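You operate a simulated robot arm through the tools that you are given. There is no shell and no other tool.

Carry out the task below with a simulated robot arm. There is one attempt and no reset: what you move stays moved.

## Task
Fit the spring named on the lever stand into the clamp base and tighten the clamp lever.
Fine: cover off on to the rubber mat and pressed back on before the lever; the orange pin must come out.

The check looks at the end state, three seconds after you hand in, the way a careful person would. Anything else that was tipped, shoved, dropped, spilled or broken makes it a failure. Lids that push on must go on centred and level and be pressed home; caps that screw on are set level and turned clockwise until they are tight.

## Robot
A 5-joint arm with a two-finger parallel gripper, fixed in place. Base frame: the origin is at the foot of the arm, x ahead of it, y to its left, z up; the work surface is at about z = 0. Readings come in cm, degrees, newtons and seconds.
With the tool pointing down near the work surface it reaches from about 26 to 60 cm from the base axis. Its first joint turns from -66.0 to 66.0 degrees. The tool tilts only in the upright plane through the base axis and itself; it spins freely about its own axis. Payload 1.57 kg.
Tool frame: the origin (TCP) lies between the finger pads and is the grasp point; the fingertips stand 3 cm ahead of it; z points along the fingers, y is the line along which they close. The gripper opens to 8 cm. The fingers are 1.7 cm wide and 1.2 cm thick; the gripper's body (4 by 8.2 cm) begins 8 cm behind the TCP.
Orientation is that of the tool frame in the base frame, as a unit quaternion [x, y, z, w]. With the fingers straight down and closing along the base's y, the tool's x points along the base's -x, its y along +y and its z along -z.

## Interface
- The arm moves only by the tool play_rows. Its argument "series" is one flat list of numbers, 7 for each row, row after row: the turn, a rotation vector about the tool's x, y, z in units of 6 degrees (1.0 is 6 degrees), then the shift along the tool's x, y, z in units of 40 mm (1.0 is 40 mm), then the finger opening in m, from 0 to 0.08. In form: [rx, ry, rz, x, y, z, hand, rx, ry, rz, x, y, z, hand, ...]. A call has 1 to 20 rows; each row shifts and turns the commanded pose from where the row before left it, along the tool's axes as they then stand. A call with a number of a shift or a turn outside -1 to 1 is refused whole. Each row takes 0.2 s and may step no farther than 5 cm and 8.6 degrees from the row before; otherwise, or with a gripper value out of range, the whole call is refused. A pose out of reach is approached as far as the arm can. The call stops where the force on the tool passes 60 N (or 10 N more than at its start, if that is more) or the arm is blocked; 0.2 s more then pass. Each finger travels about 15.3 cm/s and halts on what it meets, pressing with about 20 N; the grip force reading is that of the motor and also rises with nothing between the fingers. The clock runs only during rows and for 0.2 s after the last one: add rows that do not move to give the fingers time. The reply holds the time, the measured pose of the TCP, the force on the tool along the base axes, the opening and the grip force, in the units named above and with some noise, with the torque about the TCP (base axes, N m) and any sound that the robot's microphone picked up.
- Cameras (640 x 400 px; columns grow to the right, rows downward): "scene" is fixed at [5.69, 41.47, 52.15]; the picture's right is [-0.52, -0.85, 0.00], its down [-0.49, 0.30, -0.82] and it looks along [0.70, -0.43, -0.58] (base axes); focal length 238 px, centre (320, 200). "wrist" rides on the gripper at [7.2, -0.7, -12.2] in the tool frame; the picture's right is [0.09, 1.00, 0.00], its down [-0.84, 0.08, -0.54] and it looks along [-0.54, 0.05, 0.84] (tool axes); focal length 238 px, centre (320, 200). There is no depth. A picture from a camera that has moved, and an enlarged one, comes with that camera's place and axes in the base frame and with its lens.
- snapshot(camera): a new picture of that camera. It takes no simulated time.
- enlarge(camera, box): a new picture of the part [left, top, right, bottom] of that camera's present view, enlarged. It takes no simulated time.
- close_job(): hands the job in; it is judged then, once.

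Nothing tells you positions but the pictures and the camera data. Unless the task says otherwise, let go and move clear before handing in.

The tools are called after "Emit:" by a JSON object that holds its "name" and its "arguments". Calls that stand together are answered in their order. play_rows: Moves the arm, as the interface text tells. Its arguments: {"type":"object","properties":{"series":{"type":"array"}},"required":["series"]} The other tools are called the same way: snapshot (camera) takes a picture; enlarge (camera, box) takes an enlarged picture of a part of a camera's view; close_job () hands the job in.

At the start:

```text
t: 0.0
eef_pos: [41.07, 7.43, 39.21]
tool_rot: [0.001, 1.0, 0.001, 0.001]
wrist_force: [0.2, 0.6, 0.7]
moment: [-0.03, -0.01, 0.0]
grip_width: 8.01
finger_force: 0.0
```

scene: 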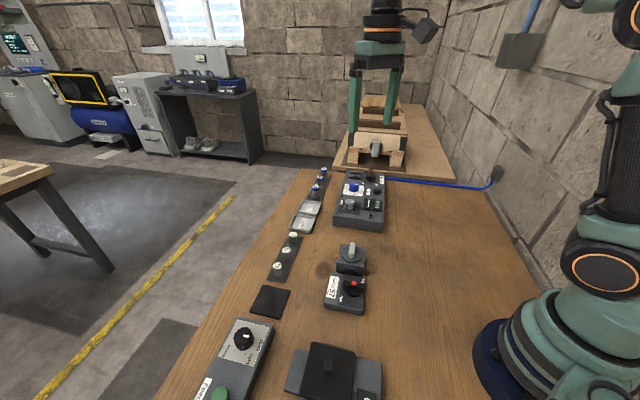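
wrist: 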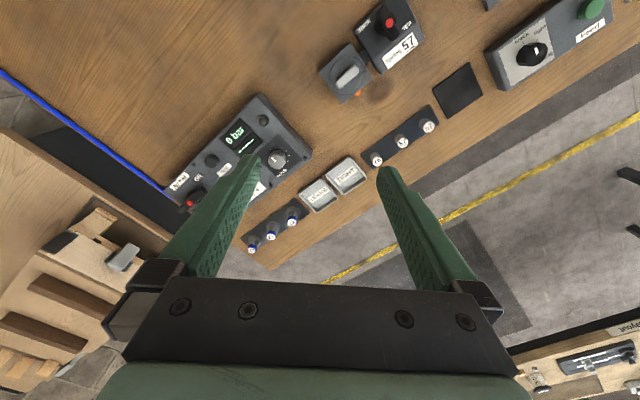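

I see a bench with several control boxes, a row of small springs or plugs, a rubber mat and a box with a dark cover. I'll enlarge the pictures first to identify everything.

Emit:
{"name": "enlarge", "arguments": {"camera": "scene", "box": [180, 300, 400, 400]}}

Emit:
{"name": "enlarge", "arguments": {"camera": "scene", "box": [240, 220, 400, 320]}}

Emit:
{"name": "enlarge", "arguments": {"camera": "scene", "box": [270, 150, 410, 240]}}

Emit:
{"name": "enlarge", "arguments": {"camera": "wrist", "box": [300, 0, 480, 115]}}

Emit:
{"name": "enlarge", "arguments": {"camera": "wrist", "box": [160, 80, 380, 270]}}

Emit:
{"name": "enlarge", "arguments": {"camera": "wrist", "box": [340, 60, 480, 180]}}

```text
2.91 times, centred on (290, 350) of scene
camera zoom: at [5.69, 41.47, 52.15], right [-0.52, -0.85, 0.0], down [-0.49, 0.3, -0.82], along [0.7, -0.43, -0.58], focal length 691 px, centre (407, -236)
```

zoom: 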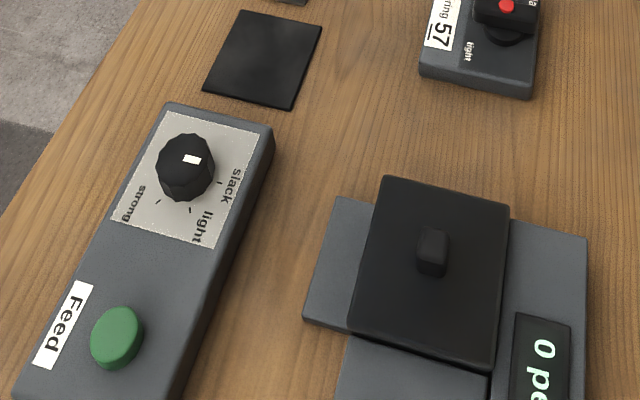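

```text
4.00 times, centred on (320, 270) of scene
camera zoom: at [5.69, 41.47, 52.15], right [-0.52, -0.85, 0.0], down [-0.49, 0.3, -0.82], along [0.7, -0.43, -0.58], focal length 950 px, centre (320, -80)
```

zoom: 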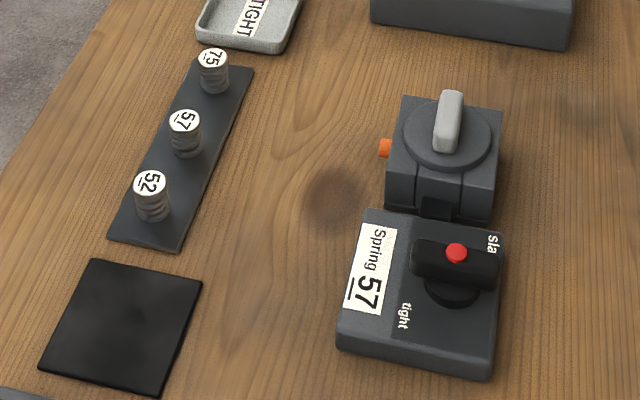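

```text
4.44 times, centred on (340, 195) of scene
camera zoom: at [5.69, 41.47, 52.15], right [-0.52, -0.85, 0.0], down [-0.49, 0.3, -0.82], along [0.7, -0.43, -0.58], focal length 1056 px, centre (231, 222)
```

zoom: 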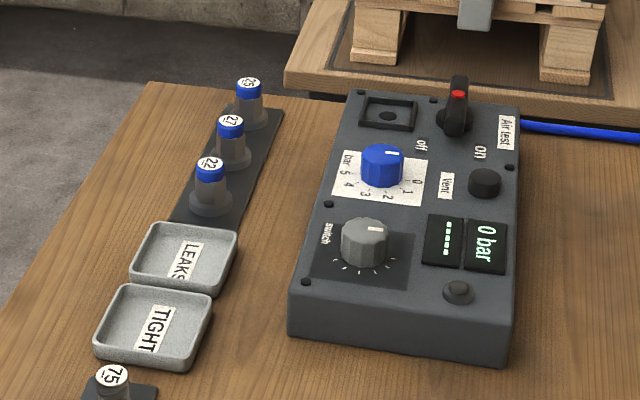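

```text
3.48 times, centred on (390, 58) of wrist
camera zoom: at [33.94, 6.64, 51.25], right [-0.09, 1.0, 0.0], down [0.84, 0.08, 0.54], along [0.54, 0.05, -0.84], focal length 829 px, centre (76, 696)
```

zoom: 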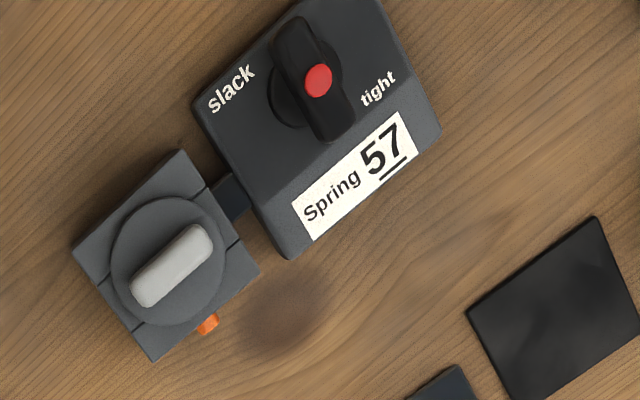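

```text
2.11 times, centred on (270, 175) of wrist
camera zoom: at [33.94, 6.64, 51.25], right [-0.09, 1.0, 0.0], down [0.84, 0.08, 0.54], along [0.54, 0.05, -0.84], focal length 502 px, centre (425, 253)
```

zoom: 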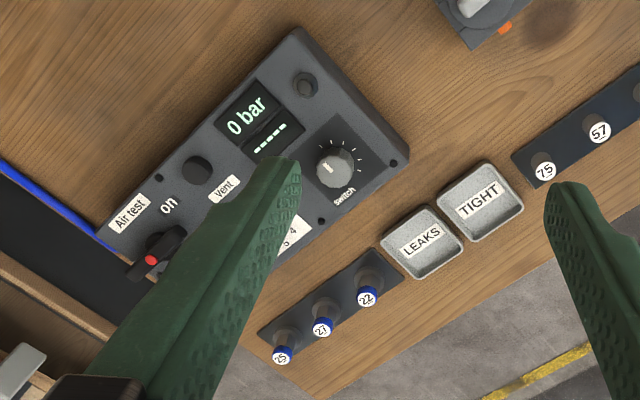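

```text
3.33 times, centred on (410, 120) of wrist
camera zoom: at [33.94, 6.64, 51.25], right [-0.09, 1.0, 0.0], down [0.84, 0.08, 0.54], along [0.54, 0.05, -0.84], focal length 794 px, centre (20, 467)
```

zoom: 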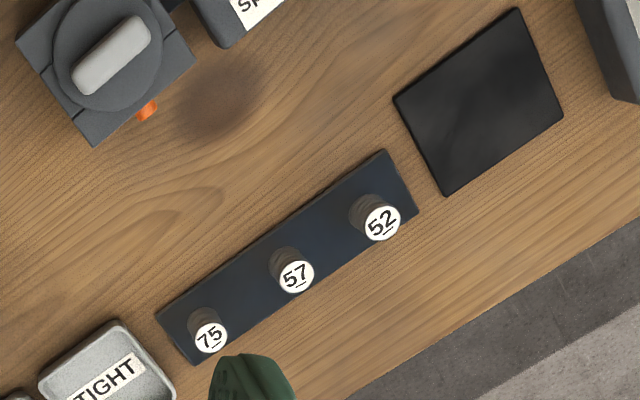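

The lever stand names spring 57. The clamp base has a round cover with a grey grip and an orange pin in its side, and the springs stand in a row marked 75, 57 and 52. I take the clamp to be near (38, 12), so I'll move closer above it to measure.

Emit:
{"name": "play_rows", "arguments": {"series": [0, 0, 0, 0.15, 0.2, 0.9, 0.08, 0, 0, 0, 0.15, 0.2, 0.9, 0.08, 0, 0, 0, 0.15, 0.2, 0.9, 0.08, 0, 0, 0, 0.15, 0.2, 0.9, 0.08, 0, 0, 0, 0, 0, 0, 0.08]}}

Emit:
{"name": "snapshot", "arguments": {"camera": "wrist"}}

Emit:
{"name": "snapshot", "arguments": {"camera": "scene"}}

```text
t: 1.2
eef_pos: [38.67, 10.54, 24.78]
tool_rot: [-0.001, 1.0, 0.0, 0.0]
wrist_force: [0.8, 0.1, -0.5]
moment: [0.01, -0.02, 0.0]
grip_width: 8.0
finger_force: 0.0
```

```text
taken
camera wrist: at [31.44, 9.83, 36.91], right [-0.09, 1.0, 0.0], down [0.84, 0.08, 0.54], along [0.54, 0.05, -0.84], focal length 238 px, centre (320, 200)
```

wrist: 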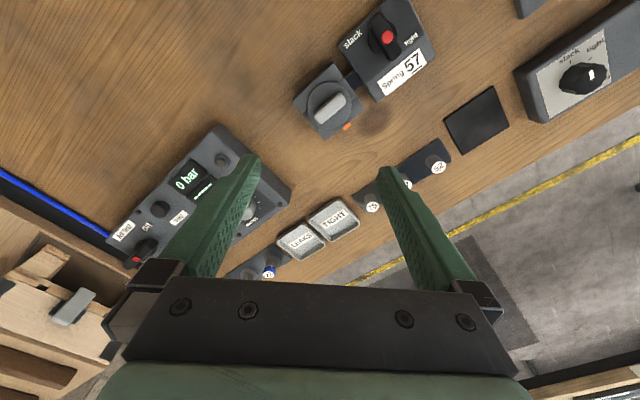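

```text
taken
```

scene: 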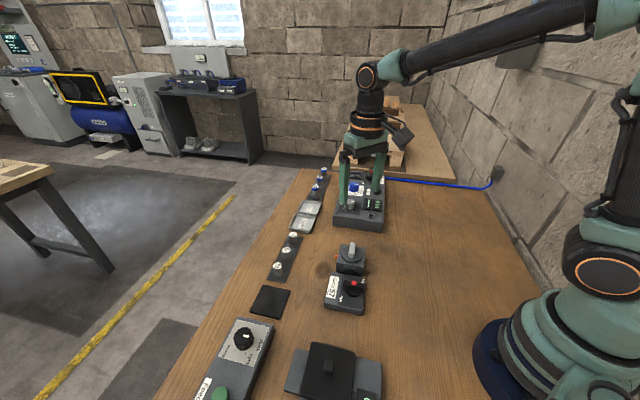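

The gripper is now roughly above the clamp. I'll enlarge it for detailed measurements from this closer view.

Emit:
{"name": "enlarge", "arguments": {"camera": "wrist", "box": [280, 0, 440, 140]}}

Emit:
{"name": "enlarge", "arguments": {"camera": "wrist", "box": [350, 60, 530, 230]}}

Emit:
{"name": "enlarge", "arguments": {"camera": "scene", "box": [310, 230, 380, 325]}}

Emit:
{"name": "enlarge", "arguments": {"camera": "scene", "box": [250, 220, 320, 320]}}

```text
2.86 times, centred on (360, 70) of wrist
camera zoom: at [31.44, 9.83, 36.91], right [-0.09, 1.0, 0.0], down [0.84, 0.08, 0.54], along [0.54, 0.05, -0.84], focal length 681 px, centre (206, 571)
```

zoom: 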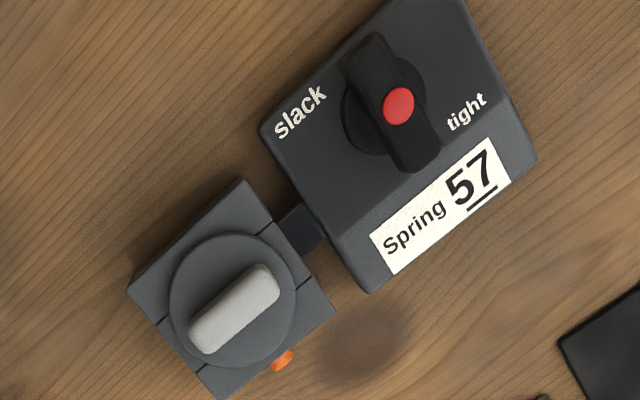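

```text
2.35 times, centred on (440, 145) of wrist
camera zoom: at [31.44, 9.83, 36.91], right [-0.09, 1.0, 0.0], down [0.84, 0.08, 0.54], along [0.54, 0.05, -0.84], focal length 561 px, centre (38, 329)
```

zoom: 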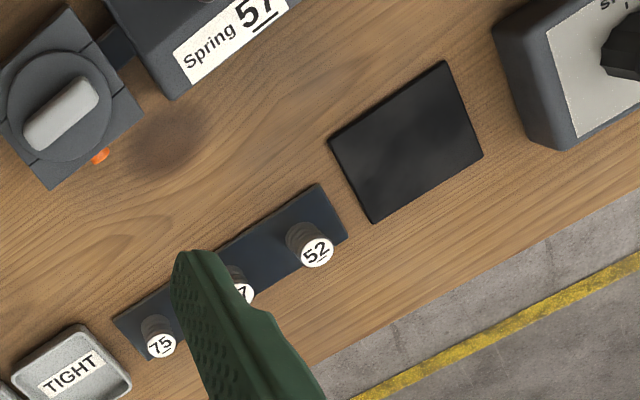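

```text
4.21 times, centred on (345, 278) of scene
camera zoom: at [5.69, 41.47, 52.15], right [-0.52, -0.85, 0.0], down [-0.49, 0.3, -0.82], along [0.7, -0.43, -0.58], focal length 1000 px, centre (215, -126)
```

zoom: 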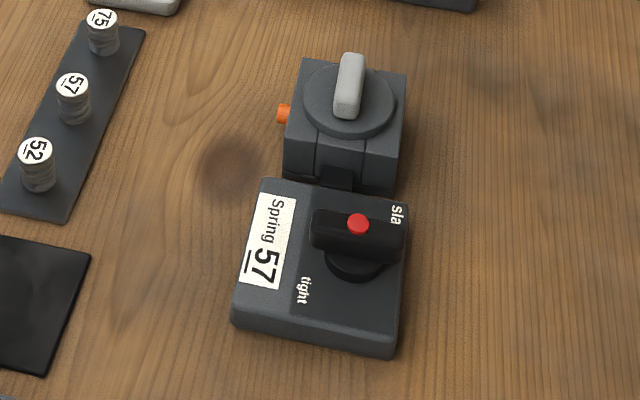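

```text
4.00 times, centred on (285, 270) of scene
camera zoom: at [5.69, 41.47, 52.15], right [-0.52, -0.85, 0.0], down [-0.49, 0.3, -0.82], along [0.7, -0.43, -0.58], focal length 950 px, centre (460, -80)
```

zoom: 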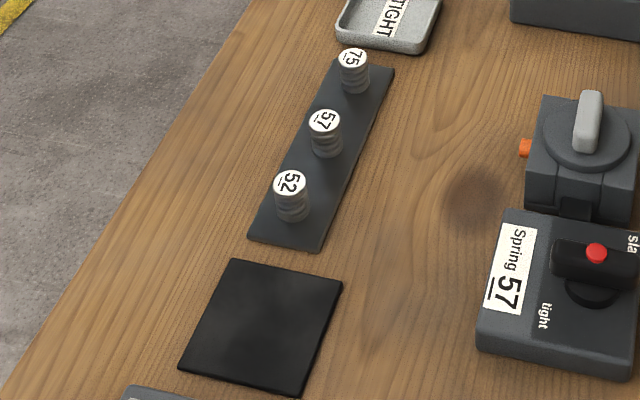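

The clamp base seems to be a square of about 6.7 cm turned 45°, centred near (37.7, 11.6). Its cover disc is at about z 4.5, and the pin is near (40.8, 14.6, 1.9), pointing towards +x+y. I'll move nearer to study the lever, pin and cover.

Emit:
{"name": "play_rows", "arguments": {"series": [0, 0, 0, 0.39, 0.33, 0.73, 0.08, 0, 0, 0, 0.39, 0.33, 0.73, 0.08, 0, 0, 0, 0.39, 0.33, 0.73, 0.08, 0, 0, 0, 0, 0, 0, 0.08]}}

Emit:
{"name": "snapshot", "arguments": {"camera": "wrist"}}

Emit:
{"name": "enlarge", "arguments": {"camera": "wrist", "box": [220, 20, 400, 160]}}

Emit:
{"name": "enlarge", "arguments": {"camera": "wrist", "box": [290, 0, 470, 120]}}

```text
t: 2.2
eef_pos: [33.93, 14.61, 16.1]
tool_rot: [0.0, 1.0, 0.0, -0.001]
wrist_force: [-0.4, -0.1, -0.6]
moment: [-0.02, 0.02, 0.05]
grip_width: 8.01
finger_force: 0.0
```

```text
taken
camera wrist: at [26.82, 13.82, 28.17], right [-0.09, 1.0, 0.0], down [0.84, 0.08, 0.54], along [0.54, 0.05, -0.84], focal length 238 px, centre (320, 200)
```

wrist: 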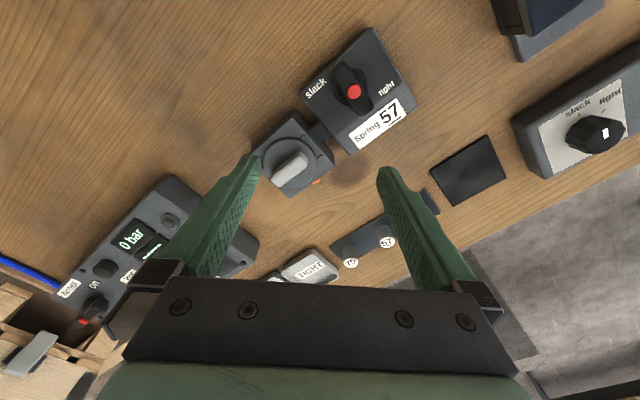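

```text
2.86 times, centred on (310, 90) of wrist
camera zoom: at [26.82, 13.82, 28.17], right [-0.09, 1.0, 0.0], down [0.84, 0.08, 0.54], along [0.54, 0.05, -0.84], focal length 681 px, centre (349, 514)
```

zoom: 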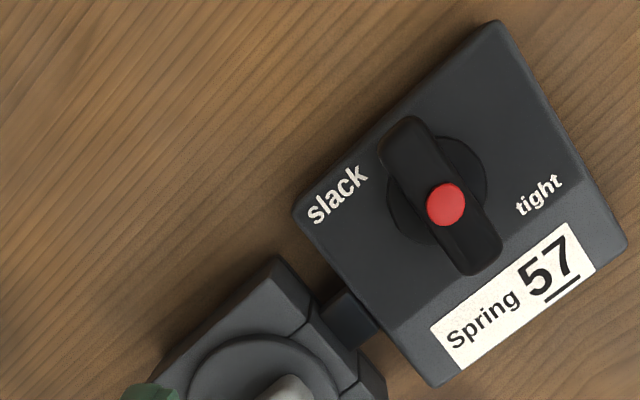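

```text
3.33 times, centred on (380, 60) of wrist
camera zoom: at [26.82, 13.82, 28.17], right [-0.09, 1.0, 0.0], down [0.84, 0.08, 0.54], along [0.54, 0.05, -0.84], focal length 794 px, centre (120, 667)
```

zoom: 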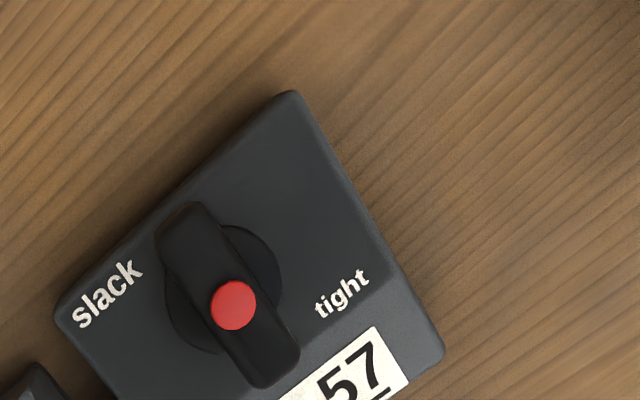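

The lever is a bar on a vertical-axis knob. It now points to "slack", and "tight" is about 90° clockwise from there. Next I'll spin the wrist 135° clockwise so the camera can look straight at the pin side of the clamp.

Emit:
{"name": "play_rows", "arguments": {"series": [0, 0, 1, 0, 0, -0.1, 0.08, 0, 0, 1, 0, 0, 0, 0.08, 0, 0, 1, 0, 0, 0, 0.08, 0, 0, 1, 0, 0, 0, 0.08, 0, 0, 1, 0, 0, 0, 0.08, 0, 0, 1, 0, 0, 0, 0.08, 0, 0, 1, 0, 0, 0, 0.08, 0, 0, 1, 0, 0, 0, 0.08, 0, 0, 1, 0, 0, 0, 0.08, 0, 0, 1, 0, 0, 0, 0.08, 0, 0, 1, 0, 0, 0, 0.08, 0, 0, 1, 0, 0, 0, 0.08, 0, 0, 1, 0, 0, 0, 0.08, 0, 0, 1, 0, 0, 0, 0.08, 0, 0, 1, 0, 0, 0, 0.08, 0, 0, 1, 0, 0, 0, 0.08, 0, 0, 1, 0, 0, 0, 0.08, 0, 0, 1, 0, 0, 0, 0.08, 0, 0, 1, 0, 0, 0, 0.08, 0, 0, 1, 0, 0, 0, 0.08]}}

Emit:
{"name": "play_rows", "arguments": {"series": [0, 0, 1, 0, 0, 0, 0.08, 0, 0, 1, 0, 0, 0, 0.08, 0, 0, 0.5, 0, 0, 0, 0.08, 0, 0, 0, 0, 0, 0, 0.08]}}

Emit:
{"name": "snapshot", "arguments": {"camera": "wrist"}}

```text
t: 6.4
eef_pos: [34.08, 14.63, 16.39]
tool_rot: [0.866, 0.499, 0.0, 0.001]
wrist_force: [0.0, 0.6, -0.5]
moment: [-0.03, -0.02, 0.0]
grip_width: 7.99
finger_force: 0.1
```

```text
t: 7.4
eef_pos: [34.04, 14.55, 16.43]
tool_rot: [0.924, 0.382, -0.001, 0.0]
wrist_force: [-0.5, 0.0, 0.3]
moment: [-0.01, 0.03, 0.01]
grip_width: 7.97
finger_force: 0.1
```

```text
taken
camera wrist: at [38.69, 20.03, 28.51], right [0.77, -0.64, 0.0], down [-0.54, -0.65, 0.54], along [-0.35, -0.42, -0.84], focal length 238 px, centre (320, 200)
```

wrist: 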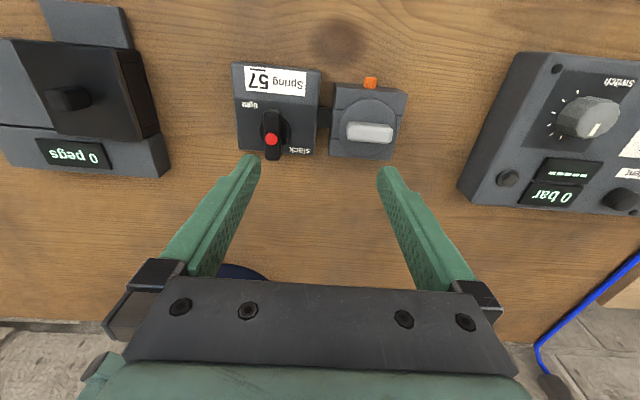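

The camera now looks from the pin side and the pin is clearly visible. I'll enlarge it for measurement.

Emit:
{"name": "enlarge", "arguments": {"camera": "wrist", "box": [310, 60, 430, 170]}}

Emit:
{"name": "enlarge", "arguments": {"camera": "wrist", "box": [220, 40, 340, 170]}}

Emit:
{"name": "enlarge", "arguments": {"camera": "scene", "box": [320, 230, 380, 280]}}

```text
3.64 times, centred on (370, 115) of wrist
camera zoom: at [38.69, 20.03, 28.51], right [0.77, -0.64, 0.0], down [-0.54, -0.65, 0.54], along [-0.35, -0.42, -0.84], focal length 867 px, centre (138, 509)
```

zoom: 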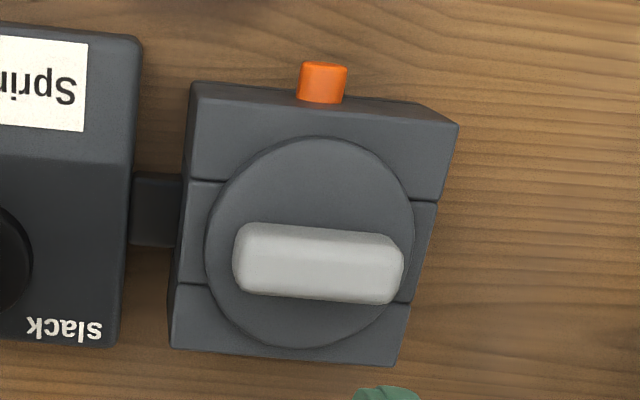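

```text
3.08 times, centred on (280, 105) of wrist
camera zoom: at [38.69, 20.03, 28.51], right [0.77, -0.64, 0.0], down [-0.54, -0.65, 0.54], along [-0.35, -0.42, -0.84], focal length 733 px, centre (443, 492)
```

zoom: 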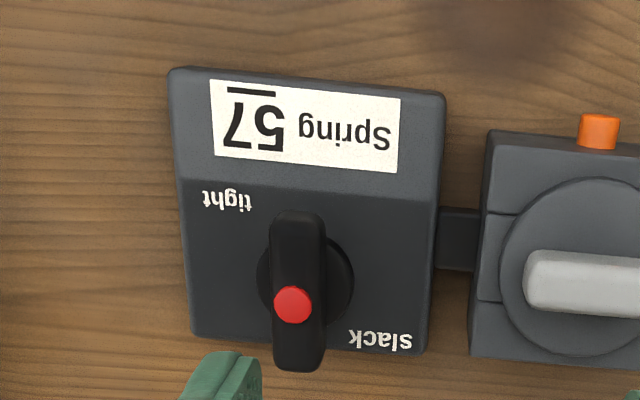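

```text
8.00 times, centred on (350, 255) of scene
camera zoom: at [5.69, 41.47, 52.15], right [-0.52, -0.85, 0.0], down [-0.49, 0.3, -0.82], along [0.7, -0.43, -0.58], focal length 1900 px, centre (80, -240)
```

zoom: 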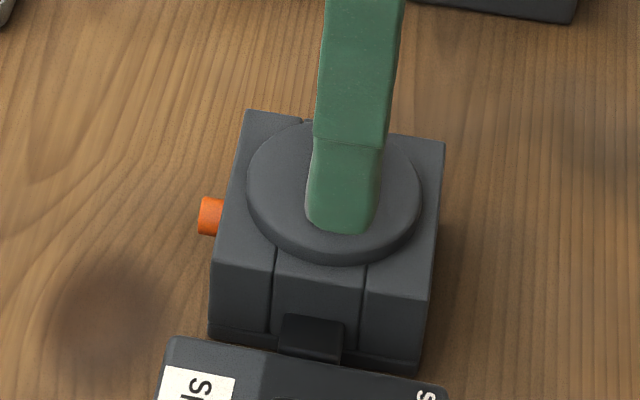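

The pin sits at the middle of the clamp's +x+y face, about 1.3 cm across and sticking out about 0.9 cm at z≈1.9. I'll narrow the fingers and bring them down in front of it, well clear of the wall and the lever stand.

Emit:
{"name": "play_rows", "arguments": {"series": [0, 0, 0, 0.595, 0.39, 0, 0.06, 0, 0, 0, 0.595, 0.39, 0, 0.045, 0, 0, 0, 0.595, 0.39, 0, 0.04, 0, 0, 0, 0, 0, 0.85, 0.04, 0, 0, 0, 0, 0, 0.85, 0.04, 0, 0, 0, 0, 0, 0.85, 0.04, 0, 0, 0, 0, 0, 0, 0.04]}}

Emit:
{"name": "snapshot", "arguments": {"camera": "wrist"}}

Emit:
{"name": "enlarge", "arguments": {"camera": "scene", "box": [310, 220, 390, 280]}}

```text
t: 9.0
eef_pos: [42.28, 16.43, 6.22]
tool_rot: [0.924, 0.383, -0.001, 0.0]
wrist_force: [0.5, -0.4, -0.4]
moment: [0.0, 0.02, 0.04]
grip_width: 4.03
finger_force: 0.1
```

```text
taken
camera wrist: at [46.99, 21.9, 18.21], right [0.77, -0.64, 0.0], down [-0.54, -0.65, 0.54], along [-0.35, -0.42, -0.84], focal length 238 px, centre (320, 200)
```

wrist: 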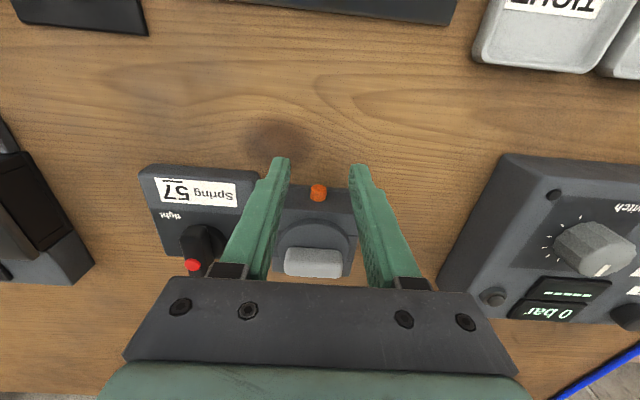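

```text
6.67 times, centred on (350, 250) of scene
camera zoom: at [5.69, 41.47, 52.15], right [-0.52, -0.85, 0.0], down [-0.49, 0.3, -0.82], along [0.7, -0.43, -0.58], focal length 1583 px, centre (120, -133)
```

zoom: 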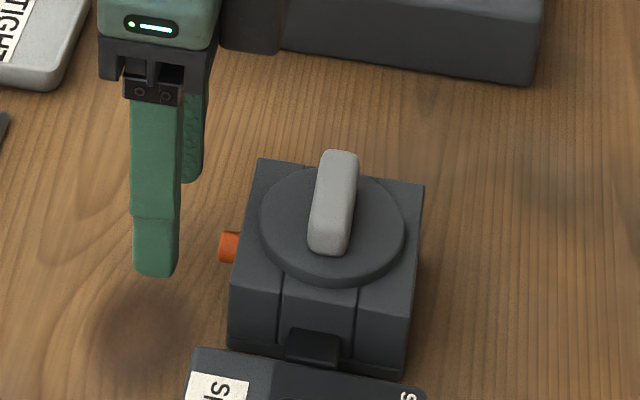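

Emit:
{"name": "enlarge", "arguments": {"camera": "wrist", "box": [255, 140, 385, 290]}}

```text
2.67 times, centred on (320, 215) of wrist
camera zoom: at [46.99, 21.9, 18.21], right [0.77, -0.64, 0.0], down [-0.54, -0.65, 0.54], along [-0.35, -0.42, -0.84], focal length 636 px, centre (320, 160)
```

zoom: 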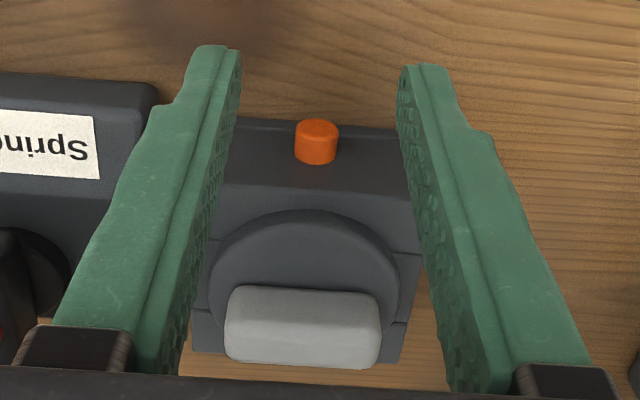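

The pin's face is near n=39.4 (distance along the +x+y diagonal), with the wall near 38.5. I'll lower the fingertips, move in until the pads clear the wall by a small gap, and grip the pin.

Emit:
{"name": "play_rows", "arguments": {"series": [0, 0, 0, 0, 0.05, 0.32, 0.04, 0, 0, 0, 0, 0, 0.31, 0.04, 0, 0, 0, 0, 0, 0, 0.04, 0, 0, 0, -0.2, 0, 0, 0.04, 0, 0, 0, -0.2, 0, 0, 0.04, 0, 0, 0, -0.08, 0, 0, 0.04, 0, 0, 0, 0, 0, 0, 0.04]}}

Emit:
{"name": "enlarge", "arguments": {"camera": "wrist", "box": [255, 100, 385, 250]}}

Emit:
{"name": "enlarge", "arguments": {"camera": "scene", "box": [310, 220, 390, 280]}}

```text
t: 10.6
eef_pos: [41.07, 14.86, 3.66]
tool_rot: [0.924, 0.383, 0.0, 0.0]
wrist_force: [-0.8, 0.0, 0.3]
moment: [0.01, -0.01, -0.03]
grip_width: 4.0
finger_force: 0.0
```

```text
2.67 times, centred on (320, 175) of wrist
camera zoom: at [45.79, 20.31, 15.78], right [0.77, -0.64, 0.0], down [-0.54, -0.65, 0.54], along [-0.35, -0.42, -0.84], focal length 636 px, centre (320, 267)
```

zoom: 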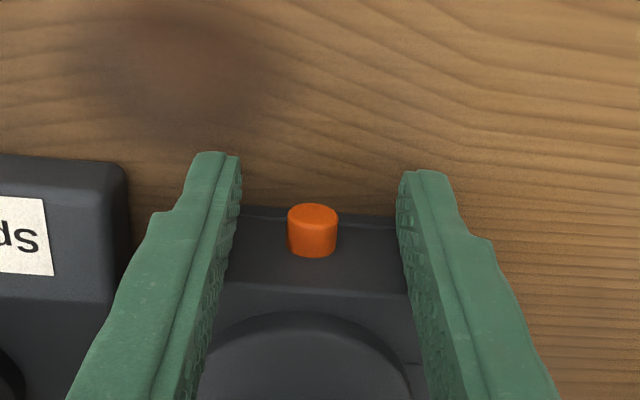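

```text
6.67 times, centred on (350, 250) of scene
camera zoom: at [5.69, 41.47, 52.15], right [-0.52, -0.85, 0.0], down [-0.49, 0.3, -0.82], along [0.7, -0.43, -0.58], focal length 1583 px, centre (120, -133)
```

zoom: 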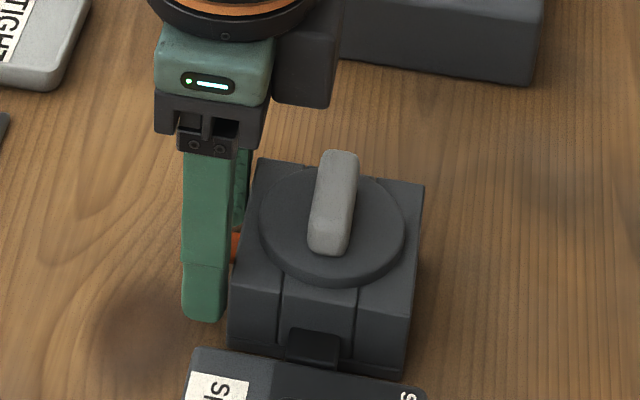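

The pads straddle the pin with a small gap to the wall. Closing on the pin now.

Emit:
{"name": "play_rows", "arguments": {"series": [0, 0, 0, 0, 0, 0, 0.02, 0, 0, 0, 0, 0, 0, 0.0, 0, 0, 0, 0, 0, 0, 0.0, 0, 0, 0, 0, 0, 0, 0.0]}}

Emit:
{"name": "enlarge", "arguments": {"camera": "wrist", "box": [255, 100, 385, 250]}}

```text
t: 11.6
eef_pos: [41.02, 14.92, 3.56]
tool_rot: [0.923, 0.384, -0.001, 0.0]
wrist_force: [-17.1, 19.5, 8.4]
moment: [0.3, 0.26, -0.14]
grip_width: 1.11
finger_force: 29.3
```

```text
2.67 times, centred on (320, 175) of wrist
camera zoom: at [45.7, 20.42, 15.75], right [0.77, -0.64, 0.0], down [-0.53, -0.65, 0.54], along [-0.35, -0.42, -0.84], focal length 636 px, centre (320, 267)
```

zoom: 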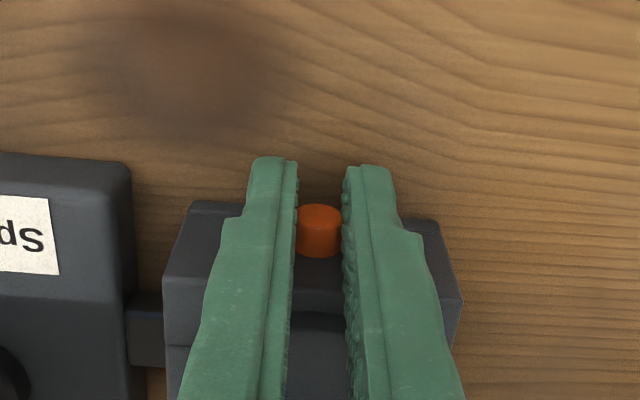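

The pin is gripped at 1.1 cm, but there is a sideways load of about 26 N. I'll shift slightly to relieve it before pulling.

Emit:
{"name": "play_rows", "arguments": {"series": [0, 0, 0, 0, -0.025, 0, 0.0, 0, 0, 0, 0, 0, 0, 0.0]}}

```text
t: 12.2
eef_pos: [41.09, 14.83, 3.69]
tool_rot: [0.924, 0.384, 0.0, 0.0]
wrist_force: [-16.7, 17.6, 11.2]
moment: [0.02, 0.53, -0.11]
grip_width: 1.08
finger_force: 29.0
```

Emit:
{"name": "play_rows", "arguments": {"series": [0, 0, 0, 0, -0.04, -0.02, 0.0, 0, 0, 0, 0, 0, 0, 0.0]}}

```text
t: 12.8
eef_pos: [41.12, 15.0, 3.72]
tool_rot: [0.924, 0.383, 0.001, 0.0]
wrist_force: [3.1, 1.6, -15.0]
moment: [0.13, -0.18, 0.02]
grip_width: 1.12
finger_force: 29.0
```

The lateral load is gone. Now I'll pull the pin straight out along its axis.

Emit:
{"name": "play_rows", "arguments": {"series": [0, 0, 0, 0.05, 0, 0.012, 0.0, 0, 0, 0, 0.1, 0, 0, 0.0, 0, 0, 0, 0.1, 0, 0, 0.0, 0, 0, 0, 0.1, 0, 0, 0.0]}}

Emit:
{"name": "enlarge", "arguments": {"camera": "wrist", "box": [255, 100, 385, 250]}}

Emit:
{"name": "enlarge", "arguments": {"camera": "scene", "box": [310, 220, 390, 280]}}

```text
t: 13.8
eef_pos: [41.87, 15.83, 3.74]
tool_rot: [0.925, 0.381, -0.002, -0.001]
wrist_force: [-0.7, -23.7, -7.2]
moment: [-0.44, 0.01, 0.09]
grip_width: 1.1
finger_force: 28.5
```

```text
2.67 times, centred on (320, 175) of wrist
camera zoom: at [46.6, 21.26, 15.74], right [0.77, -0.64, 0.0], down [-0.54, -0.64, 0.55], along [-0.35, -0.42, -0.84], focal length 636 px, centre (320, 267)
```

zoom: 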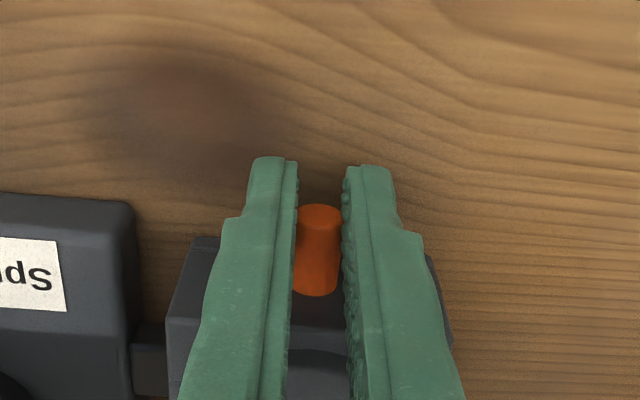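

```text
6.67 times, centred on (350, 250) of scene
camera zoom: at [5.7, 41.47, 52.15], right [-0.52, -0.85, 0.0], down [-0.49, 0.3, -0.82], along [0.7, -0.43, -0.58], focal length 1583 px, centre (120, -133)
```

zoom: 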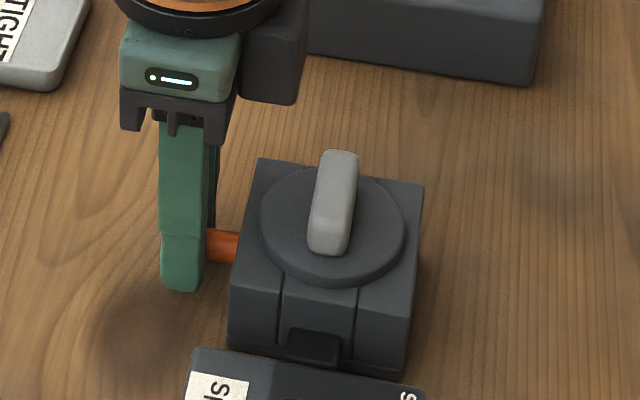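

The pin is sliding out and the clamp has not moved. I'll keep pulling.

Emit:
{"name": "play_rows", "arguments": {"series": [0, 0, 0, 0.1, 0.02, 0, 0.0, 0, 0, 0, 0.12, 0, 0, 0.0, 0, 0, 0, 0.12, 0, 0, 0.0, 0, 0, 0, 0.12, 0, 0, 0.0]}}

Emit:
{"name": "enlarge", "arguments": {"camera": "wrist", "box": [255, 100, 385, 250]}}

Emit:
{"name": "enlarge", "arguments": {"camera": "scene", "box": [310, 220, 390, 280]}}

```text
t: 14.8
eef_pos: [43.5, 17.31, 3.76]
tool_rot: [0.924, 0.383, 0.001, 0.0]
wrist_force: [0.4, 0.0, 0.0]
moment: [-0.01, 0.02, 0.01]
grip_width: 0.0
finger_force: 21.3
```

```text
2.67 times, centred on (320, 175) of wrist
camera zoom: at [47.97, 22.78, 15.91], right [0.77, -0.64, 0.0], down [-0.54, -0.65, 0.54], along [-0.34, -0.42, -0.84], focal length 636 px, centre (320, 267)
```

zoom: 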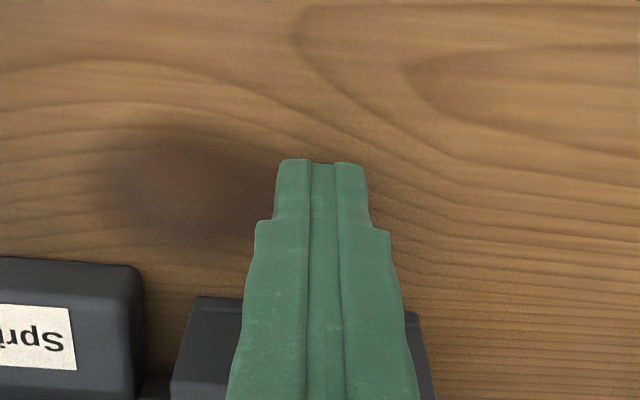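

```text
6.67 times, centred on (350, 250) of scene
camera zoom: at [5.69, 41.47, 52.15], right [-0.52, -0.85, 0.0], down [-0.49, 0.3, -0.82], along [0.7, -0.43, -0.58], focal length 1583 px, centre (120, -133)
```

zoom: 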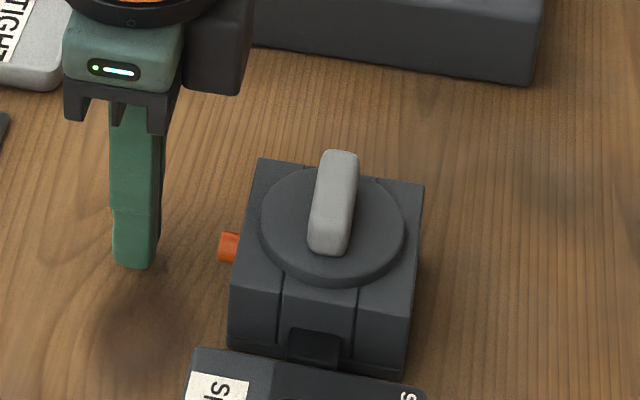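

The pin slipped from the fingers and sprang back, so it is spring-loaded or detented and needs a firmer, closer grip. I'll go back in, nearer the wall, and pull in small steps while reading the force.

Emit:
{"name": "play_rows", "arguments": {"series": [0, 0, 0, 0, 0, 0, 0.03, 0, 0, 0, 0, 0, 0, 0.03, 0, 0, 0, -0.2, 0, 0, 0.03, 0, 0, 0, -0.2, 0, 0, 0.03, 0, 0, 0, -0.2, 0, 0, 0.03, 0, 0, 0, -0.15, 0, 0, 0.03, 0, 0, 0, -0.1, 0, 0, 0.03, 0, 0, 0, 0, 0, 0, 0.03]}}

Emit:
{"name": "enlarge", "arguments": {"camera": "wrist", "box": [255, 100, 385, 250]}}

Emit:
{"name": "enlarge", "arguments": {"camera": "scene", "box": [320, 230, 370, 270]}}

```text
t: 16.6
eef_pos: [40.86, 14.67, 3.65]
tool_rot: [0.924, 0.382, 0.001, 0.0]
wrist_force: [-0.5, 0.6, -1.5]
moment: [0.03, -0.04, 0.0]
grip_width: 3.03
finger_force: 0.1
```

```text
2.67 times, centred on (320, 175) of wrist
camera zoom: at [45.53, 20.26, 15.83], right [0.77, -0.64, 0.0], down [-0.54, -0.65, 0.54], along [-0.35, -0.42, -0.84], focal length 636 px, centre (320, 267)
```

zoom: 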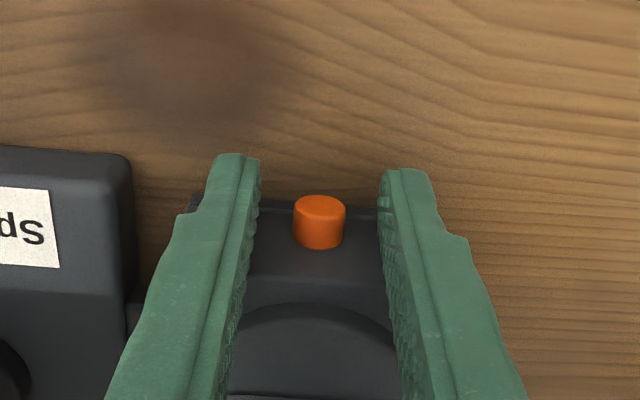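

```text
10.00 times, centred on (345, 250) of scene
camera zoom: at [5.69, 41.47, 52.15], right [-0.52, -0.85, 0.0], down [-0.49, 0.3, -0.82], along [0.7, -0.43, -0.58], focal length 2375 px, centre (70, -300)
```

zoom: 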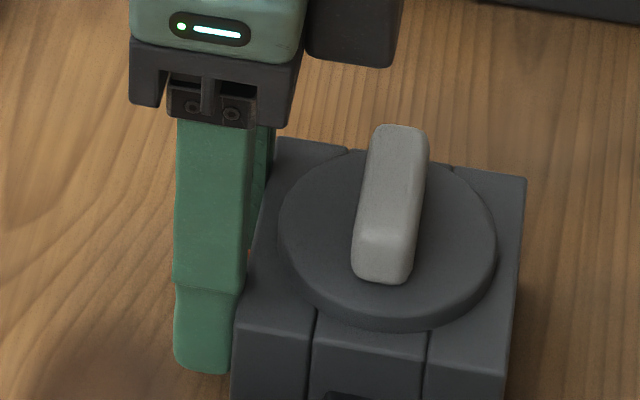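

Emit:
{"name": "play_rows", "arguments": {"series": [0, 0, 0, 0, 0, 0, 0.015, 0, 0, 0, 0, 0, 0, 0.0, 0, 0, 0, 0, 0, 0, 0.0, 0, 0, 0, 0, 0, 0, 0.0]}}

```text
t: 17.6
eef_pos: [40.97, 14.72, 3.81]
tool_rot: [0.924, 0.382, 0.0, 0.0]
wrist_force: [1.6, -0.8, -0.1]
moment: [-0.01, 0.0, 0.01]
grip_width: 1.1
finger_force: 28.8
```

The grip is centred with no side load. Now I'll pull gently, in small increments.

Emit:
{"name": "play_rows", "arguments": {"series": [0, 0, 0, 0.05, 0, 0, 0.0, 0, 0, 0, 0.05, 0, 0, 0.0]}}

Emit:
{"name": "play_rows", "arguments": {"series": [0, 0, 0, 0.05, 0, 0, 0.0, 0, 0, 0, 0.05, 0, 0, 0.0]}}

Emit:
{"name": "play_rows", "arguments": {"series": [0, 0, 0, 0.05, 0, 0, 0.0, 0, 0, 0, 0.05, 0, 0, 0.0]}}

```text
t: 18.2
eef_pos: [41.25, 15.0, 3.7]
tool_rot: [0.924, 0.383, 0.0, 0.0]
wrist_force: [1.5, -2.3, 0.6]
moment: [-0.25, 0.14, 0.0]
grip_width: 1.08
finger_force: 28.6
```

```text
t: 18.8
eef_pos: [41.51, 15.41, 3.85]
tool_rot: [0.924, 0.382, 0.0, 0.0]
wrist_force: [0.8, -2.3, 0.1]
moment: [0.07, -0.1, 0.06]
grip_width: 1.09
finger_force: 29.2
```

```text
t: 19.4
eef_pos: [41.71, 15.62, 3.78]
tool_rot: [0.924, 0.383, -0.002, 0.0]
wrist_force: [-4.9, -13.8, 10.3]
moment: [-0.24, 0.01, 0.07]
grip_width: 1.08
finger_force: 29.1
```

Emit:
{"name": "enlarge", "arguments": {"camera": "wrist", "box": [275, 130, 365, 230]}}

Emit:
{"name": "enlarge", "arguments": {"camera": "scene", "box": [320, 230, 370, 270]}}

```text
4.00 times, centred on (320, 180) of wrist
camera zoom: at [46.38, 21.07, 15.81], right [0.77, -0.64, 0.0], down [-0.54, -0.65, 0.55], along [-0.35, -0.42, -0.84], focal length 953 px, centre (320, 280)
```

zoom: 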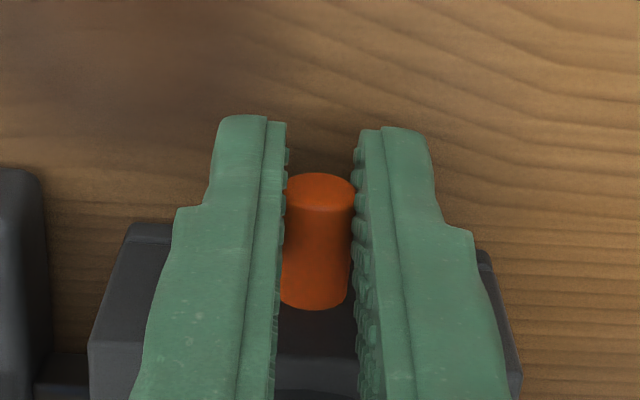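

```text
10.00 times, centred on (345, 250) of scene
camera zoom: at [5.69, 41.47, 52.15], right [-0.52, -0.85, 0.0], down [-0.49, 0.3, -0.82], along [0.7, -0.43, -0.58], focal length 2375 px, centre (70, -300)
```

zoom: 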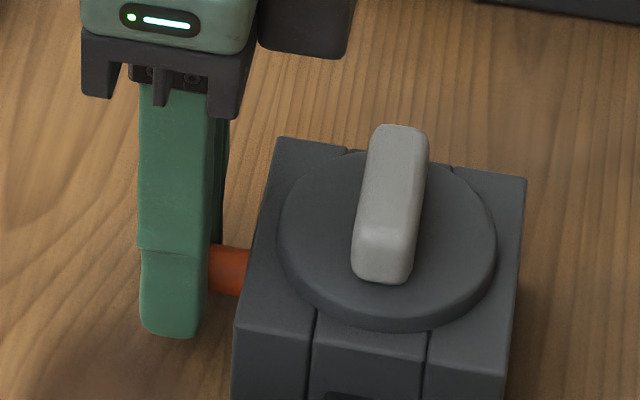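

The pin slides almost freely for about 1.2 cm and then meets a stop. I'll release it gently here and see whether it stays out or springs back.

Emit:
{"name": "play_rows", "arguments": {"series": [0, 0, 0, -0.02, 0, 0, 0.0, 0, 0, 0, 0, 0, 0, 0.0]}}

Emit:
{"name": "play_rows", "arguments": {"series": [0, 0, 0, 0, 0, 0, 0.03, 0, 0, 0, 0, 0, 0, 0.03, 0, 0, 0, 0, 0, 0, 0.03]}}

Emit:
{"name": "enlarge", "arguments": {"camera": "wrist", "box": [275, 130, 365, 230]}}

Emit:
{"name": "enlarge", "arguments": {"camera": "scene", "box": [320, 230, 370, 270]}}

```text
t: 20.0
eef_pos: [41.56, 15.64, 3.77]
tool_rot: [0.924, 0.383, 0.0, 0.001]
wrist_force: [-1.7, -14.8, 11.1]
moment: [-0.57, 0.31, 0.0]
grip_width: 1.09
finger_force: 28.7
```

```text
t: 20.8
eef_pos: [41.65, 15.55, 3.75]
tool_rot: [0.924, 0.383, 0.0, 0.0]
wrist_force: [0.3, 0.0, -0.7]
moment: [-0.01, -0.03, 0.02]
grip_width: 3.01
finger_force: 0.0
```

```text
4.00 times, centred on (320, 180) of wrist
camera zoom: at [46.33, 21.1, 15.82], right [0.77, -0.64, 0.0], down [-0.54, -0.65, 0.54], along [-0.35, -0.42, -0.84], focal length 953 px, centre (320, 280)
```

zoom: 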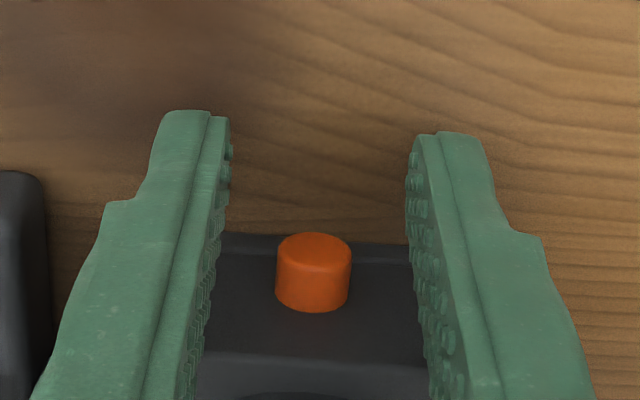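

```text
10.00 times, centred on (345, 250) of scene
camera zoom: at [5.69, 41.47, 52.15], right [-0.52, -0.85, 0.0], down [-0.49, 0.3, -0.82], along [0.7, -0.43, -0.58], focal length 2375 px, centre (70, -300)
```

zoom: 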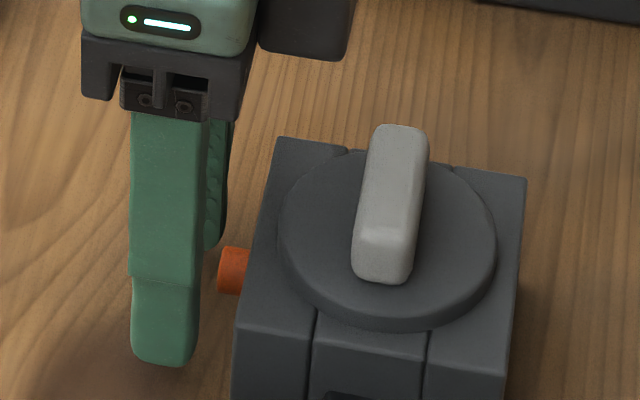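

The pin springs back when released, so there is a spring plus a stop or detent at about 1.2 cm. I'll re-grip and pull harder past that point, watching the force.

Emit:
{"name": "play_rows", "arguments": {"series": [0, 0, 0, -0.1, 0, 0, 0.03, 0, 0, 0, -0.1, 0, 0, 0.03, 0, 0, 0, -0.09, 0, 0, 0.03, 0, 0, 0, 0, 0, 0, 0.03, 0, 0, 0, 0, 0, 0, 0.03]}}

Emit:
{"name": "play_rows", "arguments": {"series": [0, 0, 0, 0, 0, 0, 0.015, 0, 0, 0, 0, 0, 0, 0.0, 0, 0, 0, 0, 0, 0, 0.0, 0, 0, 0, 0, 0, 0, 0.0]}}

Emit:
{"name": "play_rows", "arguments": {"series": [0, 0, 0, 0.05, 0, 0, 0.0, 0, 0, 0, 0.05, 0, 0, 0.0, 0, 0, 0, 0.05, 0, 0, 0.0, 0, 0, 0, 0.05, 0, 0, 0.0]}}

Emit:
{"name": "play_rows", "arguments": {"series": [0, 0, 0, 0.04, 0, 0, 0.0, 0, 0, 0, 0.0, 0, 0, 0.0]}}

Emit:
{"name": "play_rows", "arguments": {"series": [0, 0, 0, 0.03, 0, 0, 0.0, 0, 0, 0, 0.0, 0, 0, 0.0]}}

Emit:
{"name": "play_rows", "arguments": {"series": [0, 0, 0, 0.03, 0, 0, 0.0, 0, 0, 0, 0.0, 0, 0, 0.0]}}

```text
t: 22.0
eef_pos: [40.88, 14.79, 3.76]
tool_rot: [0.924, 0.383, 0.0, 0.0]
wrist_force: [3.0, 1.9, -2.7]
moment: [0.0, -0.07, -0.08]
grip_width: 3.03
finger_force: 0.1
```

```text
t: 23.0
eef_pos: [40.93, 14.76, 3.8]
tool_rot: [0.924, 0.382, 0.0, -0.001]
wrist_force: [3.8, -2.0, -0.3]
moment: [-0.02, -0.04, 0.01]
grip_width: 1.09
finger_force: 29.1
```

```text
t: 24.0
eef_pos: [41.54, 15.32, 3.65]
tool_rot: [0.924, 0.383, 0.0, 0.0]
wrist_force: [2.3, -4.8, 3.4]
moment: [-0.15, 0.01, -0.01]
grip_width: 1.1
finger_force: 28.7
```

```text
t: 24.6
eef_pos: [41.55, 15.52, 3.67]
tool_rot: [0.924, 0.382, 0.0, 0.0]
wrist_force: [2.0, -4.4, 4.2]
moment: [-0.09, -0.02, 0.03]
grip_width: 1.09
finger_force: 28.6
```

```text
t: 25.2
eef_pos: [41.59, 15.47, 3.82]
tool_rot: [0.924, 0.382, 0.0, 0.0]
wrist_force: [0.3, -4.5, 2.1]
moment: [0.06, -0.13, 0.01]
grip_width: 1.11
finger_force: 28.9
```

```text
t: 25.8
eef_pos: [41.74, 15.54, 3.69]
tool_rot: [0.924, 0.383, -0.002, 0.0]
wrist_force: [-4.7, -9.6, 11.0]
moment: [-0.31, 0.21, -0.01]
grip_width: 1.09
finger_force: 28.7
```

Emit:
{"name": "play_rows", "arguments": {"series": [0, 0, 0, 0.02, 0, 0, 0.0, 0, 0, 0, 0.0, 0, 0, 0.0]}}

Emit:
{"name": "play_rows", "arguments": {"series": [0, 0, 0, 0.02, 0, 0, 0.0, 0, 0, 0, 0.0, 0, 0, 0.0]}}

Emit:
{"name": "enlarge", "arguments": {"camera": "wrist", "box": [275, 130, 365, 230]}}

```text
t: 26.4
eef_pos: [41.73, 15.63, 3.76]
tool_rot: [0.924, 0.382, -0.002, -0.001]
wrist_force: [-9.8, -13.9, 14.5]
moment: [-0.38, 0.22, 0.02]
grip_width: 1.12
finger_force: 28.7
```

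```text
t: 27.0
eef_pos: [41.71, 15.76, 3.73]
tool_rot: [0.924, 0.383, -0.002, 0.0]
wrist_force: [-8.5, -21.5, 13.7]
moment: [-0.45, 0.21, -0.01]
grip_width: 1.09
finger_force: 29.2
```

```text
4.00 times, centred on (320, 180) of wrist
camera zoom: at [46.46, 21.14, 15.75], right [0.77, -0.64, 0.0], down [-0.54, -0.65, 0.55], along [-0.35, -0.42, -0.84], focal length 953 px, centre (320, 280)
```

zoom: 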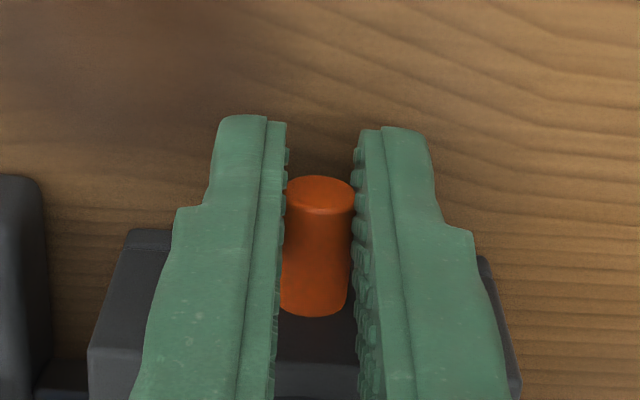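

Emit:
{"name": "play_rows", "arguments": {"series": [0, 0, 0, 0.02, 0, -0.03, 0.0, 0, 0, 0, 0.0, 0, 0, 0.0]}}

Emit:
{"name": "play_rows", "arguments": {"series": [0, 0, 0, 0.02, 0, 0, 0.0, 0, 0, 0, 0.0, 0, 0, 0.0]}}

Emit:
{"name": "play_rows", "arguments": {"series": [0, 0, 0, 0.02, 0, 0, 0.0, 0, 0, 0, 0.0, 0, 0, 0.0]}}

Emit:
{"name": "play_rows", "arguments": {"series": [0, 0, 0, 0.02, 0, 0, 0.0, 0, 0, 0, 0.0, 0, 0, 0.0]}}

```text
t: 27.6
eef_pos: [41.86, 15.64, 3.75]
tool_rot: [0.924, 0.382, -0.003, 0.0]
wrist_force: [-0.4, -28.7, -12.6]
moment: [-0.47, 0.04, 0.07]
grip_width: 1.09
finger_force: 28.4
```

```text
t: 28.2
eef_pos: [41.8, 15.59, 3.78]
tool_rot: [0.924, 0.382, -0.002, 0.0]
wrist_force: [-3.1, -29.1, -13.9]
moment: [-0.45, 0.04, 0.07]
grip_width: 1.1
finger_force: 29.5
```

```text
t: 28.8
eef_pos: [41.9, 15.74, 3.76]
tool_rot: [0.924, 0.382, -0.003, 0.001]
wrist_force: [-4.5, -29.4, -8.6]
moment: [-0.5, 0.05, 0.07]
grip_width: 1.14
finger_force: 28.6
```

```text
t: 29.4
eef_pos: [41.89, 15.85, 3.75]
tool_rot: [0.924, 0.382, -0.004, 0.0]
wrist_force: [-6.9, -30.2, -1.6]
moment: [-0.53, 0.15, 0.06]
grip_width: 1.11
finger_force: 28.8
```

The pin behaves like a spring-return plunger with a hard stop at about 1.2 cm, so it can't be withdrawn. It is most likely a tell-tale that pops out when the clamp is properly tightened. I'll release it, back away and move on to the cover.

Emit:
{"name": "play_rows", "arguments": {"series": [0, 0, 0, -0.08, 0, 0, 0.0, 0, 0, 0, -0.08, 0, 0, 0.0, 0, 0, 0, -0.08, 0, 0, 0.0, 0, 0, 0, 0, 0, 0, 0.03, 0, 0, 0, 0, 0, 0, 0.03, 0, 0, 0, 0.25, 0, 0, 0.03, 0, 0, 0, 0.5, 0, 0, 0.03, 0, 0, 0, 0, 0, 0, 0.03]}}

Emit:
{"name": "enlarge", "arguments": {"camera": "wrist", "box": [245, 120, 395, 260]}}

Emit:
{"name": "snapshot", "arguments": {"camera": "scene"}}

```text
t: 31.2
eef_pos: [43.68, 17.45, 3.79]
tool_rot: [0.924, 0.383, 0.0, 0.0]
wrist_force: [0.6, 0.4, 0.6]
moment: [0.0, -0.01, -0.02]
grip_width: 2.99
finger_force: 0.0
```

```text
2.86 times, centred on (320, 190) of wrist
camera zoom: at [48.17, 22.99, 15.93], right [0.77, -0.64, 0.0], down [-0.54, -0.65, 0.54], along [-0.35, -0.42, -0.84], focal length 681 px, centre (320, 229)
```

zoom: 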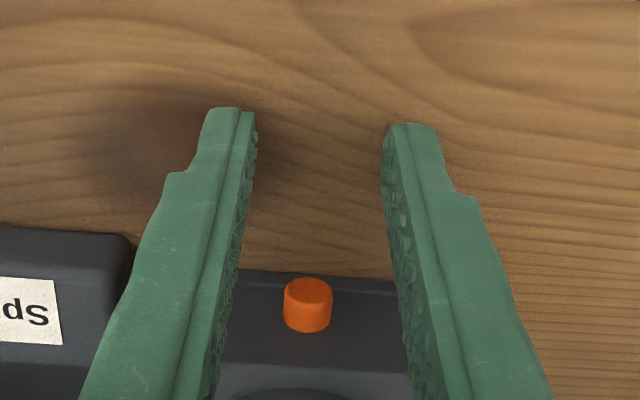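

```text
taken
```

scene: 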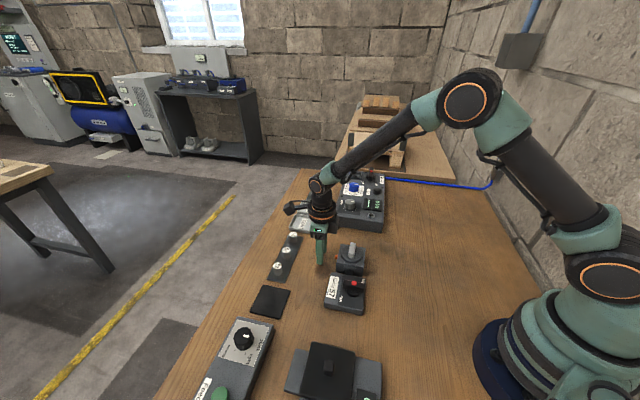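

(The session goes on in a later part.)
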